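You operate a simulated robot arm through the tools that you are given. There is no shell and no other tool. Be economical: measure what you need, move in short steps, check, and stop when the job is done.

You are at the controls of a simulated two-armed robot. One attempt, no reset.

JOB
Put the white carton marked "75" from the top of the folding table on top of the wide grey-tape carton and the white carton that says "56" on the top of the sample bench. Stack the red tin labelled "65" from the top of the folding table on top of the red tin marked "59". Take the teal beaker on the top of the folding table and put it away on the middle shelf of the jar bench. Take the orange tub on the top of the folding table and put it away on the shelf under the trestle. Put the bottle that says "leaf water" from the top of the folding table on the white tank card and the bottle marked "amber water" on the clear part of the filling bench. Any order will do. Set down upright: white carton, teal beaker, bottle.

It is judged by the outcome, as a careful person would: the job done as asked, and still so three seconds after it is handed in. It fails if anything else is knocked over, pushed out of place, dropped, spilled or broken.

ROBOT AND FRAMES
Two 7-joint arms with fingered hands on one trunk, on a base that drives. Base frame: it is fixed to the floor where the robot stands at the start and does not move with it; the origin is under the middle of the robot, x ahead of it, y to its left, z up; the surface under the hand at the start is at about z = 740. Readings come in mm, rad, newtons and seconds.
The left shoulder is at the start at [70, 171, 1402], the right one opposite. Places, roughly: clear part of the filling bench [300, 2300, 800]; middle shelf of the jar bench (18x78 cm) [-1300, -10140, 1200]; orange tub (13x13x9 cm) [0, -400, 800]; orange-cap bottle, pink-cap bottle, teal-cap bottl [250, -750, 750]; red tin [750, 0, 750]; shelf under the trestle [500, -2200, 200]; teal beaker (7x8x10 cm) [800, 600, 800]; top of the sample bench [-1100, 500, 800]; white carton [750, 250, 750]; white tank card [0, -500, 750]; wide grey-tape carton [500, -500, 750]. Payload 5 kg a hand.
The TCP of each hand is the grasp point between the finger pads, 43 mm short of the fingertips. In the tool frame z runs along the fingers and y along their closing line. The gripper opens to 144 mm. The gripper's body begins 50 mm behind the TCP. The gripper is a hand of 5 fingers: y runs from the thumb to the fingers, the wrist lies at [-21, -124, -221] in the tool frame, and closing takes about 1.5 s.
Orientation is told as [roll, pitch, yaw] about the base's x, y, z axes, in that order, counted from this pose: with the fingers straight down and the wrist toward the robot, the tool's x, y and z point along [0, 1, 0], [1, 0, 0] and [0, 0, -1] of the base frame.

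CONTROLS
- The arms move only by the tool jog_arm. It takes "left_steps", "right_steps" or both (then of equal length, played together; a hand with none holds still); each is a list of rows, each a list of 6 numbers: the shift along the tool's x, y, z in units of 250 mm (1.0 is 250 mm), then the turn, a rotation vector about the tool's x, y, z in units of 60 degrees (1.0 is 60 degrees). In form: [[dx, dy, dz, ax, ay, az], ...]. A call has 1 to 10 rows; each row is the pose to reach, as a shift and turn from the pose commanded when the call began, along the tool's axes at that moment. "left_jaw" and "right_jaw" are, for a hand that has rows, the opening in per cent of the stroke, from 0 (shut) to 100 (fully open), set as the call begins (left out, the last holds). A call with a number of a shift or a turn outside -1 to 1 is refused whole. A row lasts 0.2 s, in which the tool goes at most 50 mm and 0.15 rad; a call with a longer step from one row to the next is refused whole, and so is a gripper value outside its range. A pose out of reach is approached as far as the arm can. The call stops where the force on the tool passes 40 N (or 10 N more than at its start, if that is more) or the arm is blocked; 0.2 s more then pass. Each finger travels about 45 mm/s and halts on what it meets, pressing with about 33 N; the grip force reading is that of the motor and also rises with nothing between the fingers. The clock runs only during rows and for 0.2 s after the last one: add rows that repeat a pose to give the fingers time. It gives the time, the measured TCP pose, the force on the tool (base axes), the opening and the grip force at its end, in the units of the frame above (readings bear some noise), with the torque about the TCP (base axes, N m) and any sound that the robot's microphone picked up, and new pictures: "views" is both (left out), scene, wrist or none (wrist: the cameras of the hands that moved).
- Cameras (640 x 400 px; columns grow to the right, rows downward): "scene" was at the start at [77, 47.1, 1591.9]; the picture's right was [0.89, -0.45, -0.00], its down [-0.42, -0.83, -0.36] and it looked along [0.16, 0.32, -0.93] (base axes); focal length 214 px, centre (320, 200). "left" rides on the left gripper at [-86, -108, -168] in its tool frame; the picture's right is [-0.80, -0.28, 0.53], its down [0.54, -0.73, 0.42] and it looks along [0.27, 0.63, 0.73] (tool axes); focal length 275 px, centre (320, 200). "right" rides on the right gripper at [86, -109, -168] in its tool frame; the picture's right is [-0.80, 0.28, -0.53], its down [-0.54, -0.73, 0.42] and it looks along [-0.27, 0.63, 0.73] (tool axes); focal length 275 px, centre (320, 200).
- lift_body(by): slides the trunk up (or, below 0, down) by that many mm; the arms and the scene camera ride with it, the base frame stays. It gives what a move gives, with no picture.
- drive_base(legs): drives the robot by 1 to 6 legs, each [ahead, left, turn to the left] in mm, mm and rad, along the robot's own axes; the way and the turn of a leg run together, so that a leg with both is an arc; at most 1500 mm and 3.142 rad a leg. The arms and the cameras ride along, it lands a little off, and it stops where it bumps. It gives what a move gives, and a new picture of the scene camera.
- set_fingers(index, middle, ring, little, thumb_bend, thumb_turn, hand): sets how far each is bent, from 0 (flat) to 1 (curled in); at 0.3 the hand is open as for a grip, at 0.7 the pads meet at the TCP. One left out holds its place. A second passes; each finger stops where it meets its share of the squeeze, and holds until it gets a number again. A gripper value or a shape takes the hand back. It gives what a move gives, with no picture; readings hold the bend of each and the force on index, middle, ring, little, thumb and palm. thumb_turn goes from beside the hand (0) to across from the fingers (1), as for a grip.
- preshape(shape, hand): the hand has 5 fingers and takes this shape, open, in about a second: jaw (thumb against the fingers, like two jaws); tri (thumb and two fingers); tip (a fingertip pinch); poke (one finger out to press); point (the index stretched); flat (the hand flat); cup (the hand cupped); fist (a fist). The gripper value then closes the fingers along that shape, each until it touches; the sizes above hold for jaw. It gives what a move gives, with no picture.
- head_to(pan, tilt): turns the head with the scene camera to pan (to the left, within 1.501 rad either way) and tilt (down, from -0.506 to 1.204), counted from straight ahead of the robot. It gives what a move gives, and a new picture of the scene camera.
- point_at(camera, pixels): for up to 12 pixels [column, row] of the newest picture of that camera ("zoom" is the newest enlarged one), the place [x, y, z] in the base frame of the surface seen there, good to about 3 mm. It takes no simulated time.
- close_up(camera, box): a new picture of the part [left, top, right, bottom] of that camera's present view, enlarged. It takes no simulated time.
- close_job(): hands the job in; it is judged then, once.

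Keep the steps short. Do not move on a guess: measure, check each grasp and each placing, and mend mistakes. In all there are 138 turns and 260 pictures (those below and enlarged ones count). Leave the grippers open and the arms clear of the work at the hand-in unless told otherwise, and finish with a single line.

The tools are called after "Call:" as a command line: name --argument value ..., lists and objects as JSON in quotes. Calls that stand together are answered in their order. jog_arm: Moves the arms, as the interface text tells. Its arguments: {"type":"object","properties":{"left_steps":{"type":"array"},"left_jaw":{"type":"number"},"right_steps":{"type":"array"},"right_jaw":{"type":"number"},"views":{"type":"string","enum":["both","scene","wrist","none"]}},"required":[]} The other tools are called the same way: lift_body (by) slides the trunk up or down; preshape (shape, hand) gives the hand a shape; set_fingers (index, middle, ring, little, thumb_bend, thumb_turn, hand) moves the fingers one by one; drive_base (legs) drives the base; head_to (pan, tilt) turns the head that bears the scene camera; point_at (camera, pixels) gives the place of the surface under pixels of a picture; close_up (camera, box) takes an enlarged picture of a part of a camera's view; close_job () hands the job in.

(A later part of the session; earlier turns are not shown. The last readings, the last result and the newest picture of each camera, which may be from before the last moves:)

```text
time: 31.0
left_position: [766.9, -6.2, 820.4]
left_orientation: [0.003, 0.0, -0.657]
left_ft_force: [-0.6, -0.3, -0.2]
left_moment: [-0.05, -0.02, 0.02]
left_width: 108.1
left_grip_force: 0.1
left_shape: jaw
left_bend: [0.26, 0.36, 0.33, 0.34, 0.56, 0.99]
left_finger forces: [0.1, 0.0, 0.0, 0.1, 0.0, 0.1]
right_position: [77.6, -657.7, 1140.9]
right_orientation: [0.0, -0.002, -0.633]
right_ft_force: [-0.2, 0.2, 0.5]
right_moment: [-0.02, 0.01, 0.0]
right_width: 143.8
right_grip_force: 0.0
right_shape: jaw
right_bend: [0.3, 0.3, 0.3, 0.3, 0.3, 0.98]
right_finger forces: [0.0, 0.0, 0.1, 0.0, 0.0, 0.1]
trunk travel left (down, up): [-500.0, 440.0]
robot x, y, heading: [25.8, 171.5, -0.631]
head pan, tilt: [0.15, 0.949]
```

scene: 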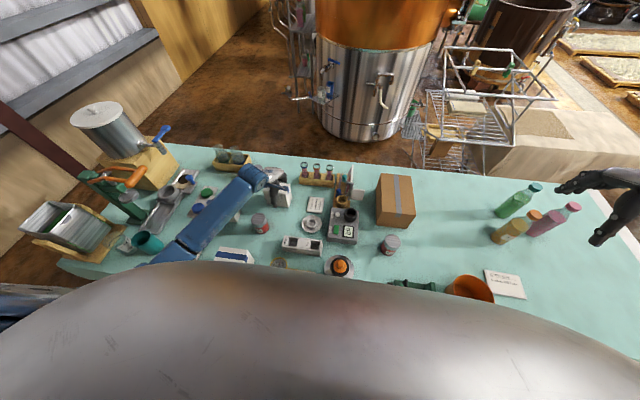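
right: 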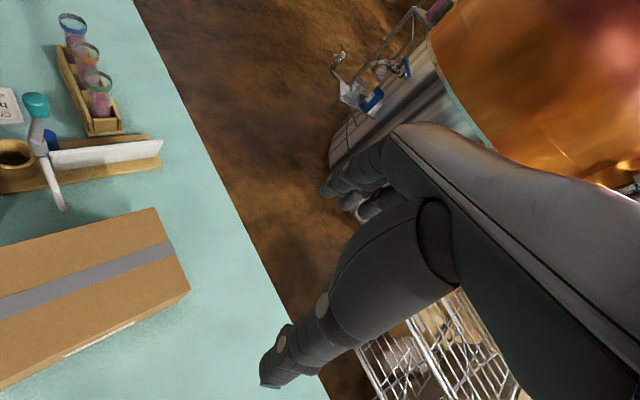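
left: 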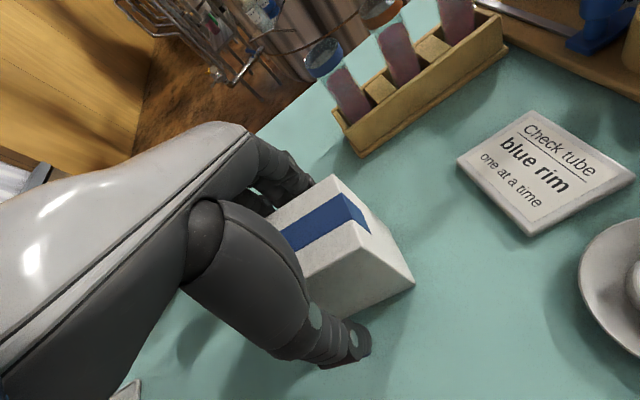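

Straddling the carton. Closing.

Call:
jog_arm --left_steps '[[0, 0, 0, 0, 0, 0], [0, 0, 0, 0, 0, 0], [0, 0, 0, 0, 0, 0], [0, 0, 0, 0, 0, 0], [0, 0, 0, 0, 0, 0], [0, 0, 0, 0, 0, 0], [0, 0, 0, 0, 0, 0], [0, 0, 0, 0, 0, 0]]' --left_jaw 0 --views "wrist"

Call:
point_at --camera "scene" --pixels '[[200, 225], [230, 195], [175, 250]]'

```text
time: 32.8
left_position: [767.4, -3.9, 820.0]
left_orientation: [0.004, 0.0, -0.656]
left_ft_force: [0.5, 0.9, -0.5]
left_moment: [0.02, 0.01, -0.04]
left_width: 56.4
left_grip_force: 33.0
left_shape: jaw
left_bend: [0.74, 0.52, 0.5, 0.5, 0.72, 1.0]
left_finger forces: [16.3, 7.8, 3.7, 2.0, 29.9, 0.1]
right_position: [78.1, -657.3, 1140.2]
right_orientation: [0.0, -0.002, -0.632]
right_ft_force: [-0.4, 1.4, -0.5]
right_moment: [0.01, 0.04, 0.0]
right_width: 143.9
right_grip_force: 0.0
right_shape: jaw
right_bend: [0.3, 0.3, 0.3, 0.3, 0.3, 0.98]
right_finger forces: [0.0, 0.0, 0.0, 0.0, 0.0, 0.1]
trunk travel left (down, up): [-500.0, 440.0]
robot x, y, heading: [22.3, 173.6, -0.631]
head pan, tilt: [0.15, 0.949]
```

left: 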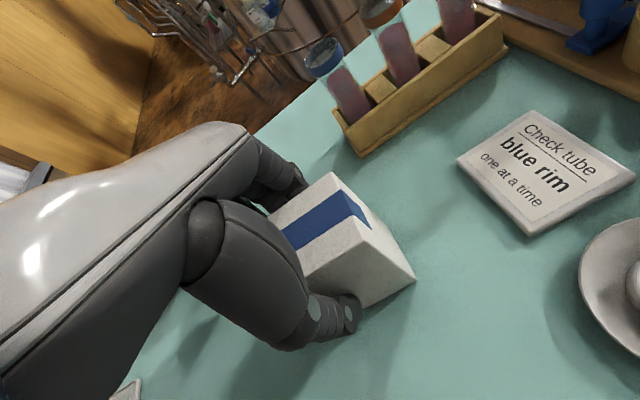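

```text
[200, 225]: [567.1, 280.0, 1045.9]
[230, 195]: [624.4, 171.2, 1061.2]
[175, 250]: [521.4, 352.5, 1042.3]
```

Gripped (56 mm, 33 N). Lifting 220 mm.

Call:
jog_arm --left_steps '[[0, 0, -0.08, 0, 0, 0], [0, 0, -0.25, 0, 0, 0], [0, 0, -0.44, 0, 0, 0], [0, 0, -0.63, 0, 0, 0], [0, 0, -0.8, 0, 0, 0], [0, 0, -0.88, 0, 0, 0]]' --views "both"

Call:
close_up --camera "scene" --box '[220, 120, 380, 220]'

```text
time: 34.2
left_position: [768.4, -5.4, 1042.4]
left_orientation: [0.001, 0.002, -0.657]
left_ft_force: [-0.2, 0.2, -3.1]
left_moment: [-0.03, 0.02, 0.0]
left_width: 56.4
left_grip_force: 33.0
left_shape: jaw
left_bend: [0.74, 0.52, 0.51, 0.51, 0.72, 0.99]
left_finger forces: [16.8, 7.6, 3.7, 1.9, 30.0, 0.0]
right_position: [79.7, -657.9, 1140.6]
right_orientation: [0.0, -0.001, -0.63]
right_ft_force: [0.4, 0.1, -0.1]
right_moment: [0.01, -0.02, -0.01]
right_width: 143.8
right_grip_force: 0.0
right_shape: jaw
right_bend: [0.3, 0.3, 0.3, 0.3, 0.3, 0.98]
right_finger forces: [0.0, 0.0, 0.0, 0.1, 0.1, 0.2]
trunk travel left (down, up): [-500.0, 440.0]
robot x, y, heading: [19.3, 173.6, -0.629]
head pan, tilt: [0.15, 0.949]
```

scene: 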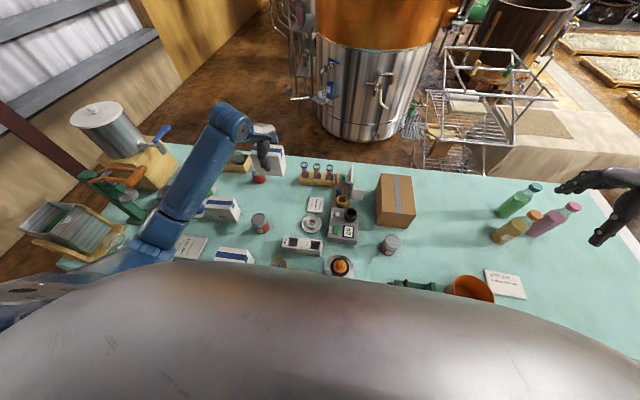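
left: 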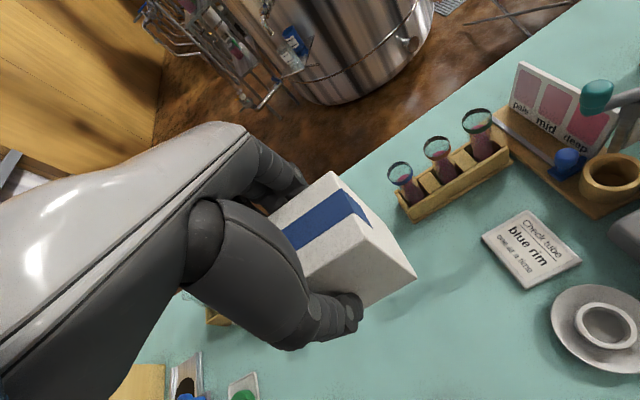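

```text
4.00 times, centred on (300, 170) of scene
```

zoom: 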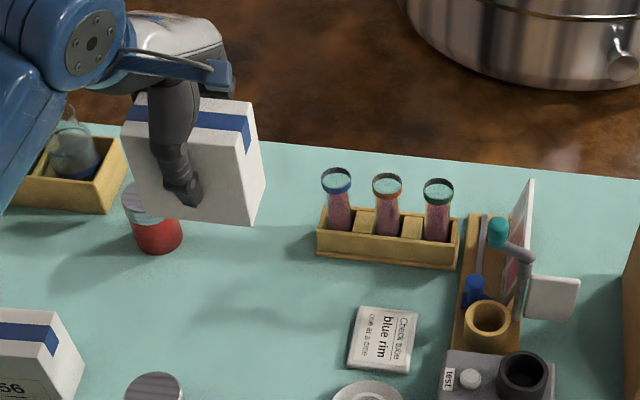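

Carton held, bottom at z≈962. Moving it 500 mm right toward the wide carton.

Call:
jog_arm --left_steps '[[-0.16, 0.03, 0, 0, 0, 0], [-0.33, 0.06, 0, 0, 0, 0], [-0.5, 0.1, 0, 0, 0, 0], [-0.67, 0.1, 0, 0, 0, 0], [-0.84, 0.1, 0, 0, 0, 0], [-1, 0.1, 0, 0, 0, 0]]' --views "none"

Call:
jog_arm --left_steps '[[-0.16, 0.03, 0, 0, 0, 0], [-0.33, 0.06, 0, 0, 0, 0], [-0.5, 0.1, 0, 0, 0, 0], [-0.67, 0.1, 0, 0, 0, 0], [-0.84, 0.1, 0, 0, 0, 0], [-1, 0.1, 0, 0, 0, 0], [-1, 0.1, 0, 0, 0, 0]]' --views "both"

```text
time: 35.6
left_position: [633.3, -217.7, 1040.7]
left_orientation: [0.004, 0.0, -0.653]
left_ft_force: [0.3, 0.6, -3.3]
left_moment: [-0.01, 0.01, -0.02]
left_width: 56.1
left_grip_force: 33.0
left_shape: jaw
left_bend: [0.74, 0.52, 0.51, 0.51, 0.72, 0.99]
left_finger forces: [16.9, 7.5, 3.8, 1.7, 29.9, 0.1]
right_position: [77.2, -660.0, 1139.2]
right_orientation: [0.002, -0.001, -0.629]
right_ft_force: [0.9, -0.1, -0.5]
right_moment: [0.04, -0.01, -0.02]
right_width: 143.6
right_grip_force: 0.1
right_shape: jaw
right_bend: [0.3, 0.3, 0.3, 0.3, 0.3, 0.98]
right_finger forces: [0.1, 0.0, 0.0, 0.0, 0.0, 0.0]
trunk travel left (down, up): [-500.0, 440.0]
robot x, y, heading: [27.2, 170.2, -0.637]
head pan, tilt: [0.15, 0.949]
```

```text
time: 37.4
left_position: [575.5, -381.1, 997.7]
left_orientation: [0.108, -0.003, -0.594]
left_ft_force: [-0.8, -0.5, -1.6]
left_moment: [0.03, -0.02, -0.03]
left_width: 55.9
left_grip_force: 33.1
left_shape: jaw
left_bend: [0.74, 0.52, 0.51, 0.51, 0.72, 0.99]
left_finger forces: [17.1, 7.6, 3.8, 1.5, 30.0, 0.1]
right_position: [75.3, -658.8, 1139.9]
right_orientation: [0.002, -0.001, -0.633]
right_ft_force: [0.2, -0.1, -0.2]
right_moment: [0.01, -0.01, 0.03]
right_width: 143.9
right_grip_force: 0.1
right_shape: jaw
right_bend: [0.3, 0.3, 0.3, 0.3, 0.3, 0.98]
right_finger forces: [0.1, 0.1, 0.0, 0.1, 0.0, 0.1]
trunk travel left (down, up): [-500.0, 440.0]
robot x, y, heading: [25.2, 172.2, -0.633]
head pan, tilt: [0.15, 0.949]
stopped in row 7 (left hand): the arm was blocked; the commanded pose is now the measured one
```

scene: 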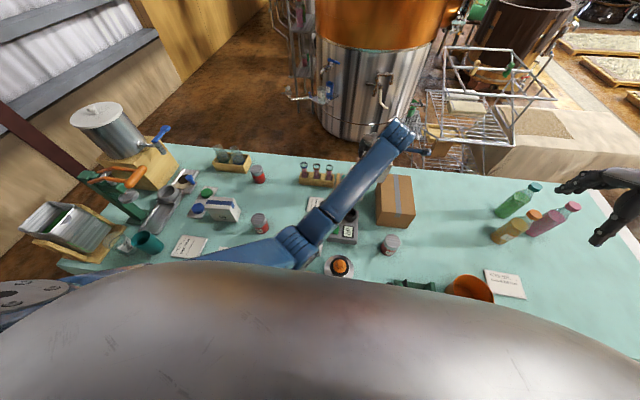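
left: 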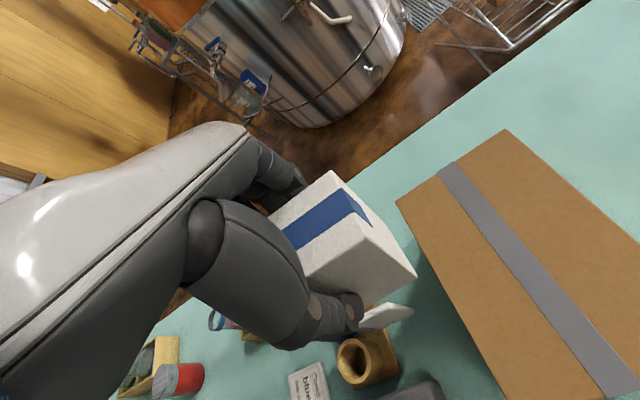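

The arm ran out of cross-body reach and tilted slightly. I move back left/up and restore upright, then drive the base right.

Call:
jog_arm --left_steps '[[0.16, 0, -0.08, 0, -0.05, 0.03], [0.32, 0, -0.16, 0, -0.103, 0.06], [0.44, 0, -0.22, 0, -0.103, 0.06], [0.44, 0, -0.22, 0, -0.103, 0.06]]' --views "none"

Call:
drive_base --legs '[[0, -330, 0]]'

```text
time: 38.4
left_position: [630.2, -296.5, 1062.8]
left_orientation: [-0.005, 0.001, -0.655]
left_ft_force: [-0.3, 1.1, -3.1]
left_moment: [0.0, -0.03, 0.01]
left_width: 55.9
left_grip_force: 33.0
left_shape: jaw
left_bend: [0.74, 0.52, 0.51, 0.51, 0.72, 0.99]
left_finger forces: [17.1, 7.6, 3.8, 1.4, 29.7, 0.0]
right_position: [77.5, -658.2, 1140.8]
right_orientation: [-0.001, 0.0, -0.631]
right_ft_force: [0.6, -0.1, -0.3]
right_moment: [0.02, 0.01, 0.01]
right_width: 143.7
right_grip_force: 0.0
right_shape: jaw
right_bend: [0.3, 0.3, 0.3, 0.3, 0.3, 0.98]
right_finger forces: [0.0, 0.0, 0.0, 0.0, 0.1, 0.1]
trunk travel left (down, up): [-500.0, 440.0]
robot x, y, heading: [23.7, 171.3, -0.631]
head pan, tilt: [0.15, 0.949]
```

```text
time: 40.6
left_position: [438.5, -560.1, 1064.0]
left_orientation: [-0.005, 0.003, -0.651]
left_ft_force: [0.7, -0.6, -2.3]
left_moment: [-0.05, 0.01, 0.02]
left_width: 55.9
left_grip_force: 33.1
left_shape: jaw
left_bend: [0.74, 0.52, 0.51, 0.51, 0.72, 0.99]
left_finger forces: [17.2, 7.5, 3.8, 1.3, 29.8, 0.1]
right_position: [-114.9, -924.9, 1141.3]
right_orientation: [0.0, -0.001, -0.624]
right_ft_force: [-0.2, 0.8, 0.7]
right_moment: [-0.05, 0.05, -0.02]
right_width: 143.5
right_grip_force: 0.1
right_shape: jaw
right_bend: [0.3, 0.3, 0.3, 0.3, 0.3, 0.98]
right_finger forces: [0.1, 0.1, 0.1, 0.0, 0.1, 0.0]
trunk travel left (down, up): [-500.0, 440.0]
robot x, y, heading: [-174.0, -97.3, -0.63]
head pan, tilt: [0.15, 0.949]
```

scene: 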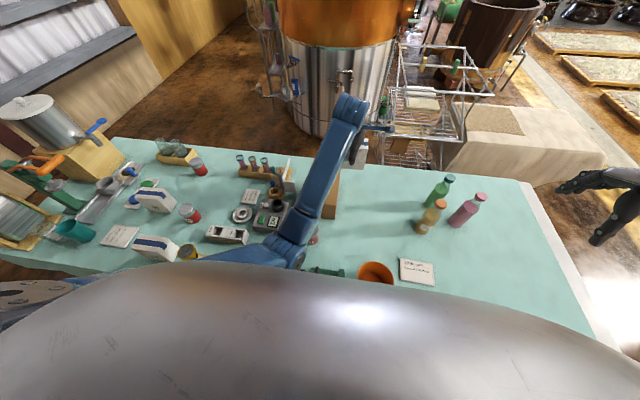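

Now shift to above the wide carton centre and lower to z≈965 (contact expected at ≈940).

Call:
jog_arm --left_steps '[[0.15, -0.04, 0, 0, 0, 0], [0.3, -0.08, 0, 0, 0, 0], [0.419, -0.116, 0, 0, 0, 0], [0.419, -0.116, 0.15, 0, 0, 0], [0.419, -0.116, 0.28, 0, 0, 0], [0.419, -0.116, 0.39, 0, 0, 0], [0.419, -0.116, 0.39, 0, 0, 0]]' --views "both"

```text
time: 42.2
left_position: [477.5, -459.6, 963.8]
left_orientation: [-0.004, 0.002, -0.65]
left_ft_force: [-0.3, 0.9, -2.3]
left_moment: [0.02, -0.03, -0.03]
left_width: 55.9
left_grip_force: 32.9
left_shape: jaw
left_bend: [0.74, 0.52, 0.51, 0.51, 0.72, 0.99]
left_finger forces: [17.2, 7.5, 3.7, 1.3, 29.6, 0.0]
right_position: [-115.2, -926.6, 1139.7]
right_orientation: [0.0, -0.002, -0.626]
right_ft_force: [-0.4, 0.5, -0.2]
right_moment: [0.01, 0.0, 0.0]
right_width: 143.8
right_grip_force: 0.0
right_shape: jaw
right_bend: [0.3, 0.3, 0.3, 0.3, 0.3, 0.98]
right_finger forces: [0.0, 0.0, 0.0, 0.1, 0.0, 0.1]
trunk travel left (down, up): [-500.0, 440.0]
robot x, y, heading: [-170.1, -97.0, -0.631]
head pan, tilt: [0.15, 0.949]
```

scene: 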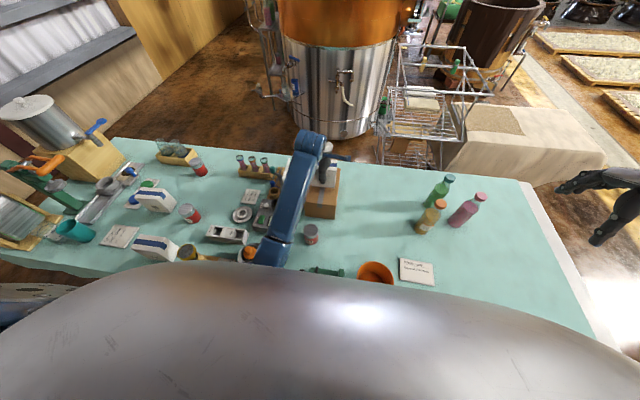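
left: 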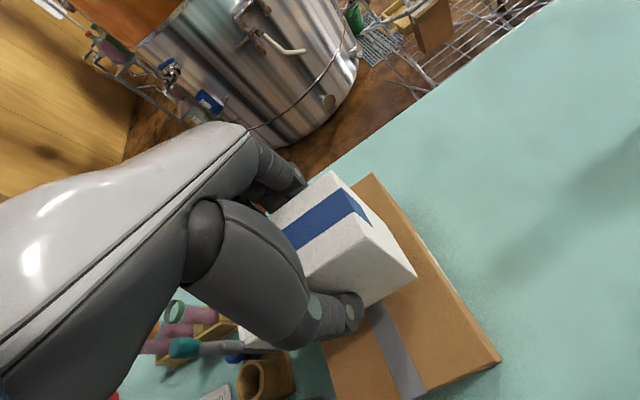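

Carton sits over the box. Lowering slowly 23 mm.

Call:
jog_arm --left_steps '[[0, 0, 0.05, 0, 0, 0], [0, 0, 0.07, 0, 0, 0], [0, 0, 0.08, 0, 0, 0], [0, 0, 0.088, 0, 0, 0], [0, 0, 0.092, 0, 0, 0], [0, 0, 0.092, 0, 0, 0]]' --views "none"

```text
time: 43.6
left_position: [478.4, -460.6, 941.5]
left_orientation: [-0.003, 0.001, -0.651]
left_ft_force: [0.2, 0.8, -1.8]
left_moment: [-0.05, -0.01, -0.01]
left_width: 56.0
left_grip_force: 33.5
left_shape: jaw
left_bend: [0.74, 0.52, 0.51, 0.51, 0.72, 0.99]
left_finger forces: [17.2, 7.4, 3.7, 1.3, 29.7, 0.1]
right_position: [-115.7, -926.9, 1139.8]
right_orientation: [0.0, 0.0, -0.626]
right_ft_force: [0.5, -1.1, -0.2]
right_moment: [-0.01, 0.02, 0.01]
right_width: 143.9
right_grip_force: 0.0
right_shape: jaw
right_bend: [0.3, 0.3, 0.3, 0.3, 0.3, 0.98]
right_finger forces: [0.1, 0.0, 0.1, 0.0, 0.0, 0.0]
trunk travel left (down, up): [-500.0, 440.0]
robot x, y, heading: [-171.1, -98.4, -0.626]
head pan, tilt: [0.15, 0.949]
```

No contact yet; going down a few mm more.

Call:
jog_arm --left_steps '[[0, 0, 0.004, 0, 0, 0], [0, 0, 0.008, 0, 0, 0], [0, 0, 0.012, 0, 0, 0], [0, 0, 0.016, 0, 0, 0], [0, 0, 0.016, 0, 0, 0]]' --views "none"

```text
time: 44.8
left_position: [477.5, -459.8, 940.2]
left_orientation: [-0.007, -0.001, -0.651]
left_ft_force: [3.1, -0.6, 16.2]
left_moment: [0.1, -0.05, -0.03]
left_width: 56.3
left_grip_force: 32.7
left_shape: jaw
left_bend: [0.74, 0.52, 0.51, 0.51, 0.72, 0.99]
left_finger forces: [19.2, 9.2, 4.6, 1.9, 31.7, 0.1]
right_position: [-116.0, -926.1, 1141.0]
right_orientation: [-0.001, -0.001, -0.627]
right_ft_force: [-0.2, 0.0, 0.7]
right_moment: [0.03, 0.0, 0.04]
right_width: 143.6
right_grip_force: 0.1
right_shape: jaw
right_bend: [0.3, 0.3, 0.3, 0.3, 0.3, 0.98]
right_finger forces: [0.1, 0.0, 0.1, 0.0, 0.1, 0.0]
trunk travel left (down, up): [-500.0, 440.0]
robot x, y, heading: [-173.2, -96.1, -0.629]
head pan, tilt: [0.15, 0.949]
```

Contact (16 N). Ease up 2 mm, open, then lift clear.

Call:
jog_arm --left_steps '[[0, 0, -0.008, 0, 0, 0], [0, 0, -0.008, 0, 0, 0], [0, 0, -0.008, 0, 0, 0], [0, 0, -0.008, 0, 0, 0], [0, 0, -0.008, 0, 0, 0], [0, 0, -0.008, 0, 0, 0]]' --left_jaw 75 --views "wrist"

Call:
jog_arm --left_steps '[[0, 0, -0.1, 0, 0, 0], [0, 0, -0.25, 0, 0, 0], [0, 0, -0.43, 0, 0, 0], [0, 0, -0.61, 0, 0, 0], [0, 0, -0.79, 0, 0, 0]]' --views "both"

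```text
time: 46.2
left_position: [476.7, -459.0, 938.7]
left_orientation: [-0.003, 0.004, -0.651]
left_ft_force: [-0.3, 0.0, -0.3]
left_moment: [-0.01, 0.0, 0.0]
left_width: 107.7
left_grip_force: 0.0
left_shape: jaw
left_bend: [0.26, 0.36, 0.33, 0.34, 0.56, 0.99]
left_finger forces: [0.1, 0.0, 0.0, 0.0, 0.0, 0.0]
right_position: [-114.5, -926.2, 1139.7]
right_orientation: [0.0, -0.001, -0.627]
right_ft_force: [-0.2, -0.6, 0.0]
right_moment: [0.02, 0.03, -0.01]
right_width: 143.8
right_grip_force: 0.1
right_shape: jaw
right_bend: [0.3, 0.3, 0.3, 0.3, 0.3, 0.98]
right_finger forces: [0.0, 0.0, 0.0, 0.0, 0.1, 0.0]
trunk travel left (down, up): [-500.0, 440.0]
robot x, y, heading: [-170.1, -97.2, -0.627]
head pan, tilt: [0.15, 0.949]
```

left: 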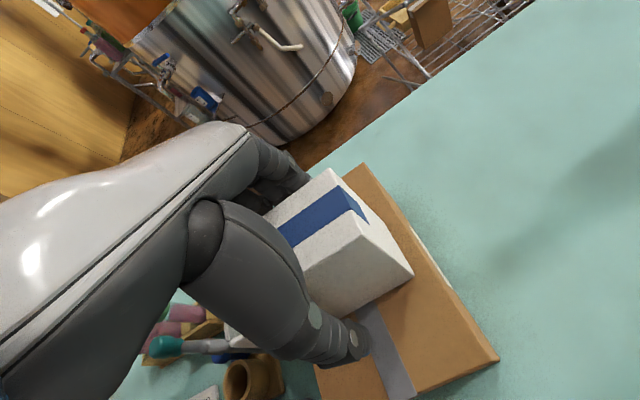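

```text
time: 47.4
left_position: [478.4, -461.0, 1135.8]
left_orientation: [-0.003, 0.004, -0.652]
left_ft_force: [0.3, 0.1, -0.5]
left_moment: [0.02, -0.02, 0.0]
left_width: 107.7
left_grip_force: 0.1
left_shape: jaw
left_bend: [0.26, 0.36, 0.33, 0.34, 0.56, 0.99]
left_finger forces: [0.0, 0.1, 0.0, 0.1, 0.0, 0.1]
right_position: [-115.4, -927.1, 1140.5]
right_orientation: [0.0, -0.001, -0.626]
right_ft_force: [-0.3, -0.3, -0.5]
right_moment: [0.02, -0.01, 0.03]
right_width: 143.9
right_grip_force: 0.1
right_shape: jaw
right_bend: [0.3, 0.3, 0.3, 0.3, 0.3, 0.98]
right_finger forces: [0.1, 0.0, 0.1, 0.1, 0.1, 0.1]
trunk travel left (down, up): [-500.0, 440.0]
robot x, y, heading: [-171.9, -94.1, -0.627]
head pan, tilt: [0.15, 0.949]
```

scene: 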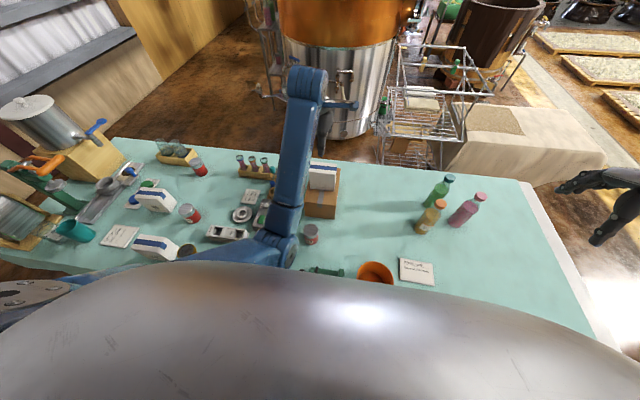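
left: 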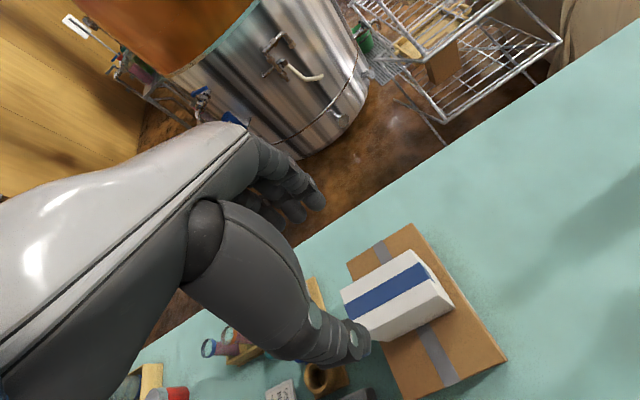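

Carton 75 stands on the wide carton. Next the leaf-water bottle with the right hand: drive right 250 mm and look.

Call:
drive_base --legs '[[0, -250, 0]]'

Call:
head_to --pan -0.15 --tilt 0.9

Call:
close_up --camera "scene" --box '[280, 150, 440, 250]'

```text
time: 49.2
left_position: [332.1, -664.7, 1136.1]
left_orientation: [-0.004, 0.001, -0.653]
left_ft_force: [0.6, 0.5, -0.2]
left_moment: [-0.03, 0.02, 0.01]
left_width: 107.5
left_grip_force: 0.0
left_shape: jaw
left_bend: [0.26, 0.36, 0.33, 0.34, 0.56, 0.99]
left_finger forces: [0.1, 0.0, 0.0, 0.1, 0.0, 0.0]
right_position: [-265.6, -1129.9, 1141.7]
right_orientation: [-0.001, 0.0, -0.63]
right_ft_force: [0.2, -0.5, -0.1]
right_moment: [-0.01, 0.01, 0.0]
right_width: 143.9
right_grip_force: 0.1
right_shape: jaw
right_bend: [0.3, 0.3, 0.3, 0.3, 0.3, 0.98]
right_finger forces: [0.0, 0.0, 0.0, 0.1, 0.0, 0.0]
trunk travel left (down, up): [-500.0, 440.0]
robot x, y, heading: [-321.3, -300.8, -0.628]
head pan, tilt: [0.15, 0.949]
```

scene: 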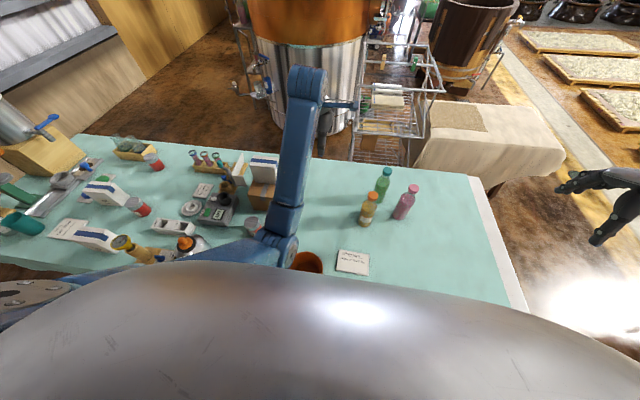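

```text
time: 50.0
left_position: [330.2, -665.9, 1137.0]
left_orientation: [-0.002, 0.003, -0.656]
left_ft_force: [1.0, 0.4, 0.1]
left_moment: [0.0, 0.02, 0.02]
left_width: 107.7
left_grip_force: 0.0
left_shape: jaw
left_bend: [0.26, 0.36, 0.33, 0.34, 0.56, 0.99]
left_finger forces: [0.0, 0.0, 0.0, 0.0, 0.0, 0.0]
right_position: [-266.8, -1131.4, 1140.4]
right_orientation: [-0.001, -0.001, -0.63]
right_ft_force: [0.2, 0.3, 0.1]
right_moment: [0.02, -0.01, -0.02]
right_width: 143.8
right_grip_force: 0.0
right_shape: jaw
right_bend: [0.3, 0.3, 0.3, 0.3, 0.3, 0.98]
right_finger forces: [0.0, 0.0, 0.0, 0.1, 0.0, 0.0]
trunk travel left (down, up): [-500.0, 440.0]
robot x, y, heading: [-320.7, -298.8, -0.633]
head pan, tilt: [-0.15, 0.901]
```

scene: 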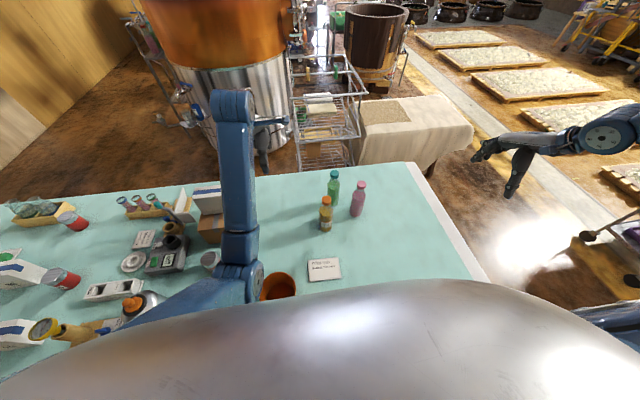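

```text
4.00 times, centred on (360, 200) of scene
```

zoom: 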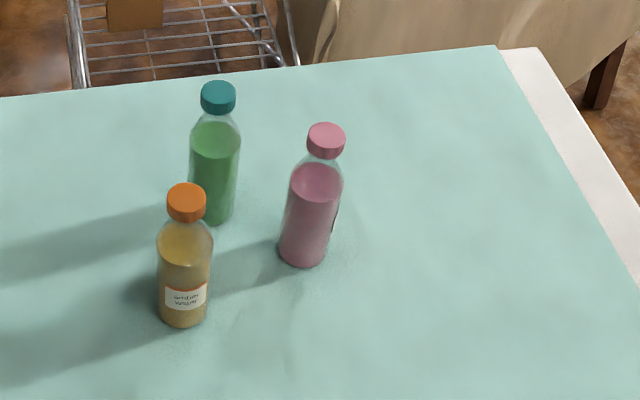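

Call:
point_at --camera "zoom" --pixels '[[218, 91], [187, 194], [326, 134], [219, 180], [184, 270], [203, 92], [234, 92], [190, 250], [212, 250], [215, 218]]'

Call:
point_at --camera "scene" --pixels '[[309, 261], [338, 259], [341, 277], [311, 279], [325, 270], [263, 285], [294, 280], [280, 274], [278, 287]]'

```text
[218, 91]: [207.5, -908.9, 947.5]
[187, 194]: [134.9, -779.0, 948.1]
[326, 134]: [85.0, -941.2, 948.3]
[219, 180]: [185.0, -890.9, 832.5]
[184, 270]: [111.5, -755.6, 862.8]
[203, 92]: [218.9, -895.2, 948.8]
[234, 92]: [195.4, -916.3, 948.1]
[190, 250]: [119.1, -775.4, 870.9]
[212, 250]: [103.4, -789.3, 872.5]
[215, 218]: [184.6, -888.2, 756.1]
```

```text
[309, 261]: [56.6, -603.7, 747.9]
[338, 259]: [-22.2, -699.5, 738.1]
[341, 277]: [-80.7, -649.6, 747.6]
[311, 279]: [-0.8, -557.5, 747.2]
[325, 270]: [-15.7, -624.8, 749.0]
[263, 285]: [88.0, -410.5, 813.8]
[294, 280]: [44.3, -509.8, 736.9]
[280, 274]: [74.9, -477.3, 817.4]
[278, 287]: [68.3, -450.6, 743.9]
```

Teal cap at (207,-908, top 948), card centre (-12,-627,748). Move right hand above the teal bottle while shifting left hand away leftwards.

Call:
jog_arm --left_steps '[[0.13, 0, 0, 0, 0, 0], [0.27, 0, 0, 0, 0, 0], [0.4, 0, 0, 0, 0, 0], [0.53, 0, 0, 0, 0, 0], [0.67, 0, 0, 0, 0, 0], [0.8, 0, 0, 0, 0, 0]]' --right_steps '[[0.153, 0.084, 0, 0, 0, 0], [0.307, 0.168, 0, 0, 0, 0], [0.46, 0.25, 0, 0, 0, 0], [0.613, 0.335, 0, 0, 0, 0], [0.767, 0.42, 0, 0, 0, 0], [0.92, 0.506, 0, 0, 0, 0]]' --right_jaw 75 --views "none"

Call:
jog_arm --right_steps '[[0.153, 0.084, 0, 0, 0, 0], [0.307, 0.168, 0, 0, 0, 0], [0.46, 0.25, 0, 0, 0, 0], [0.613, 0.335, 0, 0, 0, 0], [0.767, 0.42, 0, 0, 0, 0], [0.916, 0.506, 0, 0, 0, 0], [0.916, 0.506, 0, 0, 0, 0]]' --views "both"

```text
time: 51.4
left_position: [455.1, -504.7, 1132.0]
left_orientation: [-0.008, 0.005, -0.653]
left_ft_force: [0.8, 1.5, 0.0]
left_moment: [-0.1, 0.09, -0.02]
left_width: 107.9
left_grip_force: 0.1
left_shape: jaw
left_bend: [0.26, 0.36, 0.33, 0.34, 0.56, 0.99]
left_finger forces: [0.1, 0.1, 0.0, 0.0, 0.0, 0.0]
right_position: [-25.5, -1019.6, 1139.8]
right_orientation: [-0.001, 0.006, -0.632]
right_ft_force: [-4.1, 4.7, -16.8]
right_moment: [-0.09, -0.43, -0.1]
right_width: 107.6
right_grip_force: 0.0
right_shape: jaw
right_bend: [0.27, 0.36, 0.33, 0.34, 0.56, 0.99]
right_finger forces: [0.0, 0.0, 0.0, 0.0, 0.1, 0.0]
trunk travel left (down, up): [-500.0, 440.0]
robot x, y, heading: [-323.5, -301.2, -0.632]
head pan, tilt: [-0.15, 0.901]
```

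```text
time: 53.0
left_position: [449.6, -507.7, 1136.4]
left_orientation: [-0.003, 0.001, -0.655]
left_ft_force: [0.1, 0.1, 0.0]
left_moment: [-0.02, 0.0, 0.01]
left_width: 107.9
left_grip_force: 0.0
left_shape: jaw
left_bend: [0.26, 0.36, 0.33, 0.34, 0.56, 0.99]
left_finger forces: [0.0, 0.0, 0.0, 0.0, 0.0, 0.0]
right_position: [208.3, -910.3, 1138.5]
right_orientation: [0.002, 0.0, -0.631]
right_ft_force: [-0.9, -1.1, 0.1]
right_moment: [0.03, -0.05, 0.0]
right_width: 108.1
right_grip_force: 0.1
right_shape: jaw
right_bend: [0.26, 0.36, 0.33, 0.34, 0.56, 0.99]
right_finger forces: [0.1, 0.0, 0.0, 0.1, 0.0, 0.0]
trunk travel left (down, up): [-500.0, 440.0]
robot x, y, heading: [-321.2, -299.0, -0.629]
head pan, tilt: [-0.15, 0.901]
```

scene: 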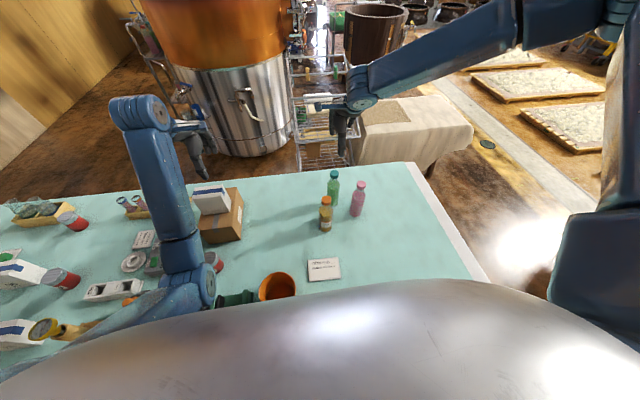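
right: 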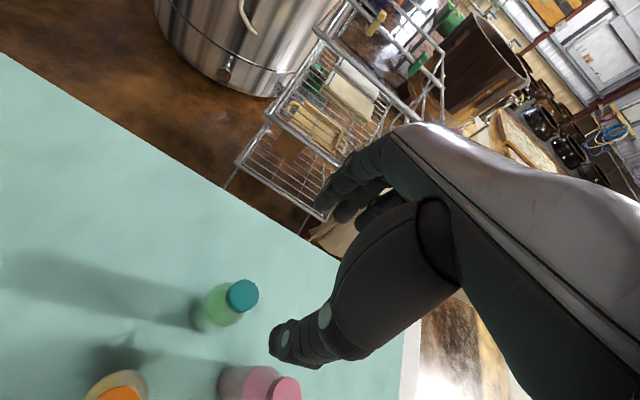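

Over the teal bottle. Descend to TCP z≈930 at the cap.

Call:
jog_arm --right_steps '[[-0.003, 0.008, 0.18, 0, 0, 0], [-0.003, 0.008, 0.36, 0, 0, 0], [-0.003, 0.008, 0.52, 0, 0, 0], [-0.003, 0.008, 0.66, 0, 0, 0], [-0.003, 0.008, 0.76, 0, 0, 0], [-0.003, 0.008, 0.832, 0, 0, 0], [-0.003, 0.008, 0.832, 0, 0, 0]]' --views "both"

Call:
close_up --camera "scene" --box '[280, 140, 408, 220]'

```text
time: 54.6
left_position: [451.5, -507.7, 1135.5]
left_orientation: [-0.004, 0.001, -0.653]
left_ft_force: [-0.1, -0.9, 0.1]
left_moment: [0.02, 0.03, 0.03]
left_width: 107.8
left_grip_force: 0.1
left_shape: jaw
left_bend: [0.26, 0.36, 0.33, 0.34, 0.56, 0.99]
left_finger forces: [0.0, 0.1, 0.0, 0.1, 0.1, 0.1]
right_position: [151.3, -931.0, 1001.9]
right_orientation: [0.0, 0.0, -0.629]
right_ft_force: [-0.4, -1.2, -0.4]
right_moment: [0.01, -0.02, 0.01]
right_width: 108.1
right_grip_force: 0.0
right_shape: jaw
right_bend: [0.26, 0.36, 0.33, 0.34, 0.56, 0.99]
right_finger forces: [0.0, 0.0, 0.1, 0.1, 0.0, 0.0]
right hand out of reach, approached as far as the arm can: row 2, 3, 4, 5, 6, 7
trunk travel left (down, up): [-500.0, 440.0]
robot x, y, heading: [-323.0, -298.0, -0.634]
head pan, tilt: [-0.15, 0.901]
```

scene: 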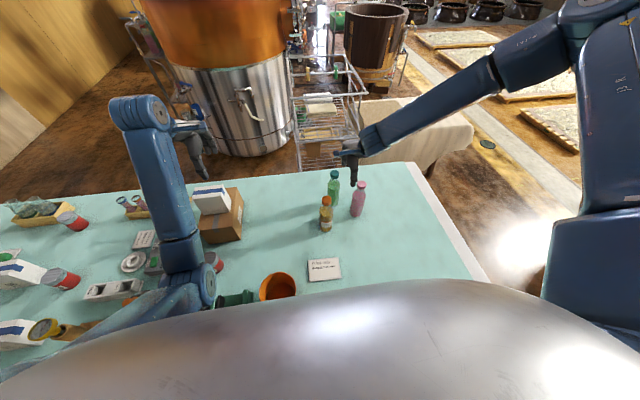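
right: 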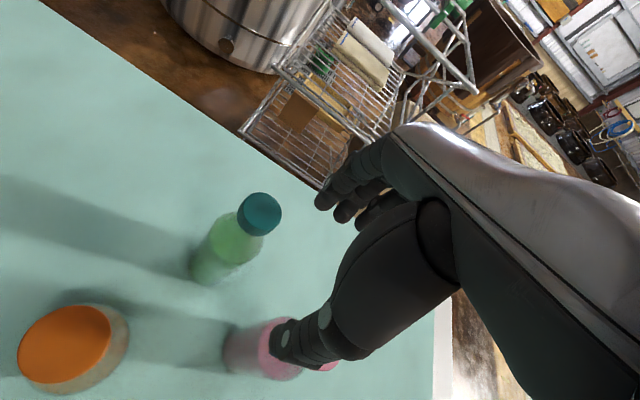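

```text
5.00 times, centred on (344, 180) of scene
```

zoom: 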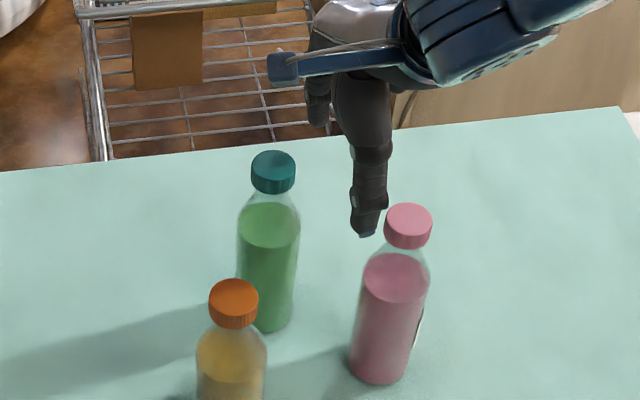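

Out of reach there, so raise the hand again and drive the base 84 mm forward.

Call:
jog_arm --right_steps '[[0, 0, -0.15, 0, 0, 0], [0, 0, -0.33, 0, 0, 0], [0, 0, -0.5, 0, 0, 0], [0, 0, -0.54, 0, 0, 0]]' --views "none"

Call:
drive_base --legs '[[84, 0, 0]]'

```text
time: 55.6
left_position: [451.7, -507.4, 1136.6]
left_orientation: [-0.004, 0.002, -0.653]
left_ft_force: [-0.8, -0.4, 0.1]
left_moment: [-0.01, -0.03, 0.01]
left_width: 108.0
left_grip_force: 0.1
left_shape: jaw
left_bend: [0.26, 0.36, 0.33, 0.34, 0.56, 0.99]
left_finger forces: [0.1, 0.1, 0.0, 0.0, 0.1, 0.0]
right_position: [151.3, -929.1, 1136.9]
right_orientation: [-0.001, 0.0, -0.63]
right_ft_force: [-0.5, 0.2, 0.4]
right_moment: [-0.03, 0.01, 0.0]
right_width: 108.0
right_grip_force: 0.1
right_shape: jaw
right_bend: [0.26, 0.36, 0.33, 0.34, 0.56, 0.99]
right_finger forces: [0.0, 0.0, 0.1, 0.0, 0.1, 0.0]
trunk travel left (down, up): [-500.0, 440.0]
robot x, y, heading: [-322.4, -299.1, -0.628]
head pan, tilt: [-0.15, 0.901]
```

```text
time: 56.7
left_position: [513.7, -552.4, 1138.1]
left_orientation: [-0.003, 0.0, -0.654]
left_ft_force: [-0.1, 0.9, 0.5]
left_moment: [-0.01, -0.04, -0.02]
left_width: 107.7
left_grip_force: 0.2
left_shape: jaw
left_bend: [0.26, 0.36, 0.33, 0.34, 0.56, 0.99]
left_finger forces: [0.0, 0.1, 0.0, 0.0, 0.0, 0.0]
right_position: [214.4, -975.0, 1139.2]
right_orientation: [0.0, -0.004, -0.629]
right_ft_force: [-0.2, 0.3, 0.5]
right_moment: [-0.03, -0.07, -0.05]
right_width: 108.2
right_grip_force: 0.2
right_shape: jaw
right_bend: [0.26, 0.36, 0.33, 0.34, 0.56, 0.99]
right_finger forces: [0.0, 0.0, 0.1, 0.1, 0.0, 0.0]
trunk travel left (down, up): [-500.0, 440.0]
robot x, y, heading: [-260.0, -350.3, -0.63]
head pan, tilt: [-0.15, 0.901]
```

scene: 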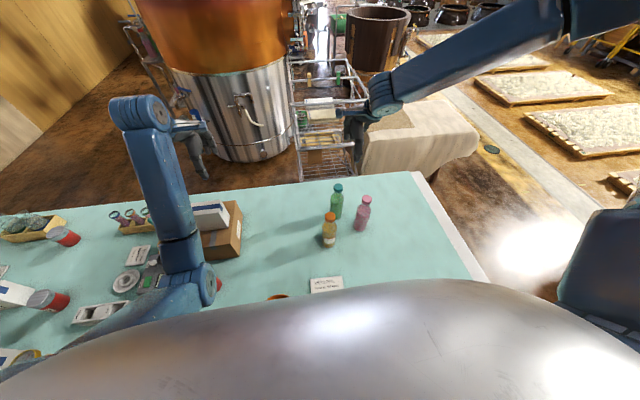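

Call:
jog_arm --right_steps '[[0.1, -0.09, 0.02, 0, 0, 0], [0.2, -0.18, 0.1, 0, 0, 0], [0.2, -0.18, 0.28, 0, 0, 0], [0.2, -0.18, 0.46, 0, 0, 0], [0.2, -0.18, 0.56, 0, 0, 0], [0.2, -0.18, 0.56, 0, 0, 0]]' --views "both"

```text
time: 58.1
left_position: [517.2, -555.6, 1135.2]
left_orientation: [-0.004, 0.005, -0.652]
left_ft_force: [-0.3, -0.6, 0.5]
left_moment: [-0.01, 0.04, 0.0]
left_width: 107.8
left_grip_force: 0.1
left_shape: jaw
left_bend: [0.26, 0.36, 0.33, 0.34, 0.56, 0.99]
left_finger forces: [0.0, 0.0, 0.0, 0.0, 0.1, 0.0]
right_position: [198.7, -916.5, 1008.5]
right_orientation: [0.002, 0.0, -0.628]
right_ft_force: [0.6, 0.4, -1.0]
right_moment: [0.01, 0.0, 0.02]
right_width: 108.4
right_grip_force: 0.0
right_shape: jaw
right_bend: [0.26, 0.36, 0.33, 0.34, 0.56, 0.99]
right_finger forces: [0.0, 0.0, 0.0, 0.0, 0.0, 0.0]
right hand out of reach, approached as far as the arm can: row 5, 6
trunk travel left (down, up): [-500.0, 440.0]
robot x, y, heading: [-257.6, -347.1, -0.629]
head pan, tilt: [-0.15, 0.901]
```

scene: 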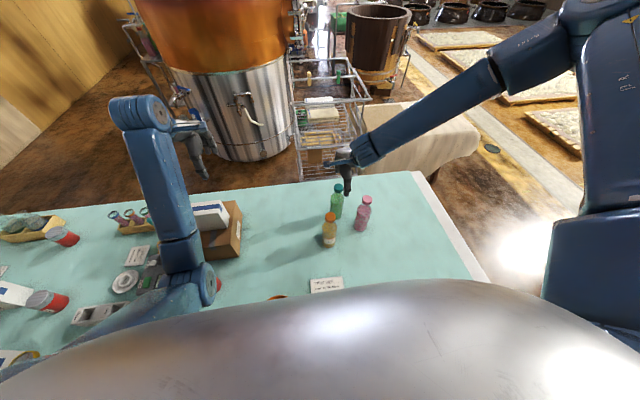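
right: 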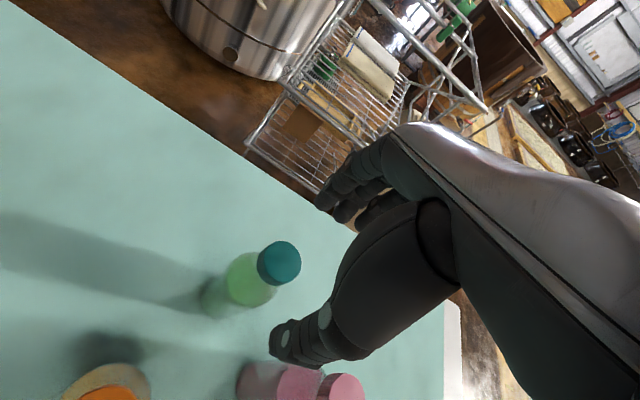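

The right arm's elbow configuration limits low reach here. The left arm worked well, so I'll use it: raise the right hand, move it outward, and drive 300 mm right.

Call:
jog_arm --right_steps '[[0, 0, -0.18, 0, 0, 0], [0, 0, -0.36, 0, 0, 0], [0, 0, -0.52, 0, 0, 0], [-0.18, 0, -0.52, 0, 0, 0], [-0.36, 0, -0.52, 0, 0, 0], [-0.54, 0, -0.52, 0, 0, 0], [-0.72, 0, -0.52, 0, 0, 0], [-0.9, 0, -0.52, 0, 0, 0], [-1, 0, -0.52, 0, 0, 0]]' --views "none"

Call:
drive_base --legs '[[0, -300, 0]]'

```text
time: 60.1
left_position: [515.7, -554.5, 1135.6]
left_orientation: [-0.004, 0.001, -0.652]
left_ft_force: [0.1, -0.6, -0.2]
left_moment: [0.02, -0.02, -0.01]
left_width: 108.0
left_grip_force: 0.1
left_shape: jaw
left_bend: [0.26, 0.36, 0.33, 0.34, 0.56, 0.99]
left_finger forces: [0.0, 0.1, 0.0, 0.0, 0.0, 0.1]
right_position: [51.2, -1117.3, 1139.3]
right_orientation: [0.002, 0.001, -0.629]
right_ft_force: [0.2, 0.3, -0.7]
right_moment: [-0.03, 0.0, -0.02]
right_width: 108.1
right_grip_force: 0.1
right_shape: jaw
right_bend: [0.26, 0.36, 0.33, 0.34, 0.56, 0.99]
right_finger forces: [0.1, 0.1, 0.0, 0.0, 0.1, 0.0]
trunk travel left (down, up): [-500.0, 440.0]
robot x, y, heading: [-254.1, -347.2, -0.629]
head pan, tilt: [-0.15, 0.901]
```

```text
time: 62.1
left_position: [338.8, -798.1, 1135.4]
left_orientation: [-0.005, 0.003, -0.653]
left_ft_force: [0.2, 0.3, 0.5]
left_moment: [-0.04, 0.0, -0.05]
left_width: 107.7
left_grip_force: 0.1
left_shape: jaw
left_bend: [0.26, 0.36, 0.33, 0.34, 0.56, 0.99]
left_finger forces: [0.0, 0.0, 0.1, 0.1, 0.0, 0.1]
right_position: [-126.5, -1359.9, 1139.7]
right_orientation: [0.0, 0.0, -0.63]
right_ft_force: [-0.4, -0.3, 0.2]
right_moment: [-0.06, 0.03, 0.0]
right_width: 108.3
right_grip_force: 0.2
right_shape: jaw
right_bend: [0.26, 0.36, 0.33, 0.34, 0.56, 0.99]
right_finger forces: [0.0, 0.1, 0.0, 0.0, 0.1, 0.1]
trunk travel left (down, up): [-500.0, 440.0]
robot x, y, heading: [-434.9, -591.7, -0.629]
head pan, tilt: [-0.15, 0.901]
```

scene: 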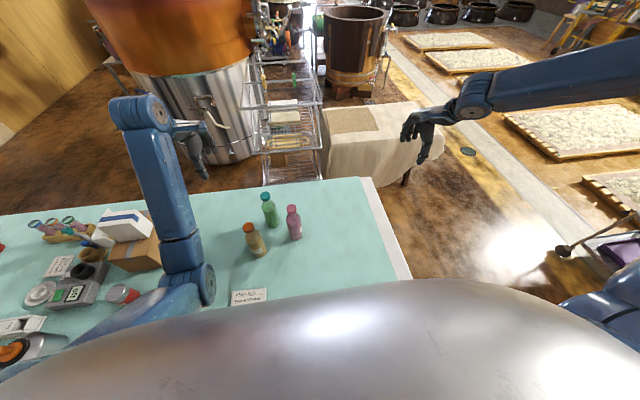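

Move the left hand over the teal bottle and down to z≈1000.

Call:
jog_arm --left_steps '[[-0.17, -0.04, 0, 0, 0, 0], [-0.34, -0.08, 0, 0, 0, 0], [-0.51, -0.12, 0, 0, 0, 0], [-0.668, -0.15, 0, 0, 0, 0], [-0.668, -0.15, 0.18, 0, 0, 0], [-0.668, -0.15, 0.36, 0, 0, 0], [-0.668, -0.15, 0.54, 0, 0, 0], [-0.668, -0.15, 0.54, 0, 0, 0]]' --views "both"

Call:
close_up --camera "scene" --box '[200, 160, 328, 240]'

```text
time: 64.0
left_position: [207.6, -907.4, 1003.1]
left_orientation: [-0.003, 0.002, -0.653]
left_ft_force: [-0.3, 0.7, 0.2]
left_moment: [-0.04, 0.01, -0.01]
left_width: 108.0
left_grip_force: 0.0
left_shape: jaw
left_bend: [0.26, 0.36, 0.33, 0.34, 0.56, 0.99]
left_finger forces: [0.1, 0.0, 0.1, 0.0, 0.0, 0.0]
right_position: [-126.9, -1359.8, 1139.8]
right_orientation: [-0.001, 0.0, -0.63]
right_ft_force: [-0.3, -0.1, 0.7]
right_moment: [0.0, 0.0, -0.03]
right_width: 108.2
right_grip_force: 0.1
right_shape: jaw
right_bend: [0.26, 0.36, 0.33, 0.34, 0.56, 0.99]
right_finger forces: [0.1, 0.0, 0.1, 0.0, 0.1, 0.0]
trunk travel left (down, up): [-500.0, 440.0]
robot x, y, heading: [-433.5, -591.0, -0.631]
head pan, tilt: [-0.15, 0.901]
```

scene: 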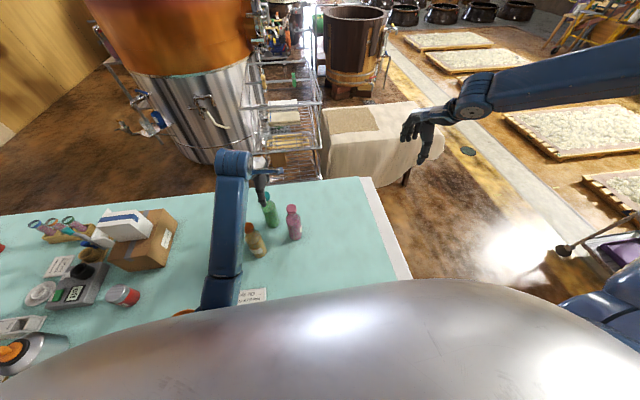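
left: 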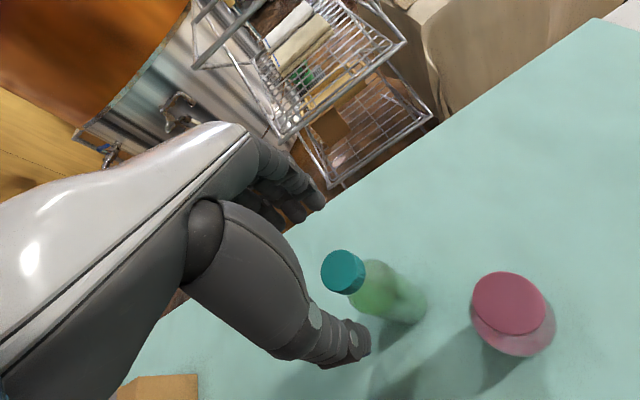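

```text
5.00 times, centred on (264, 200) of scene
```

zoom: 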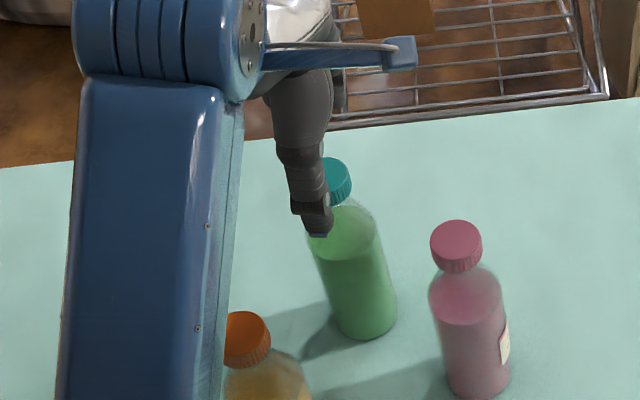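

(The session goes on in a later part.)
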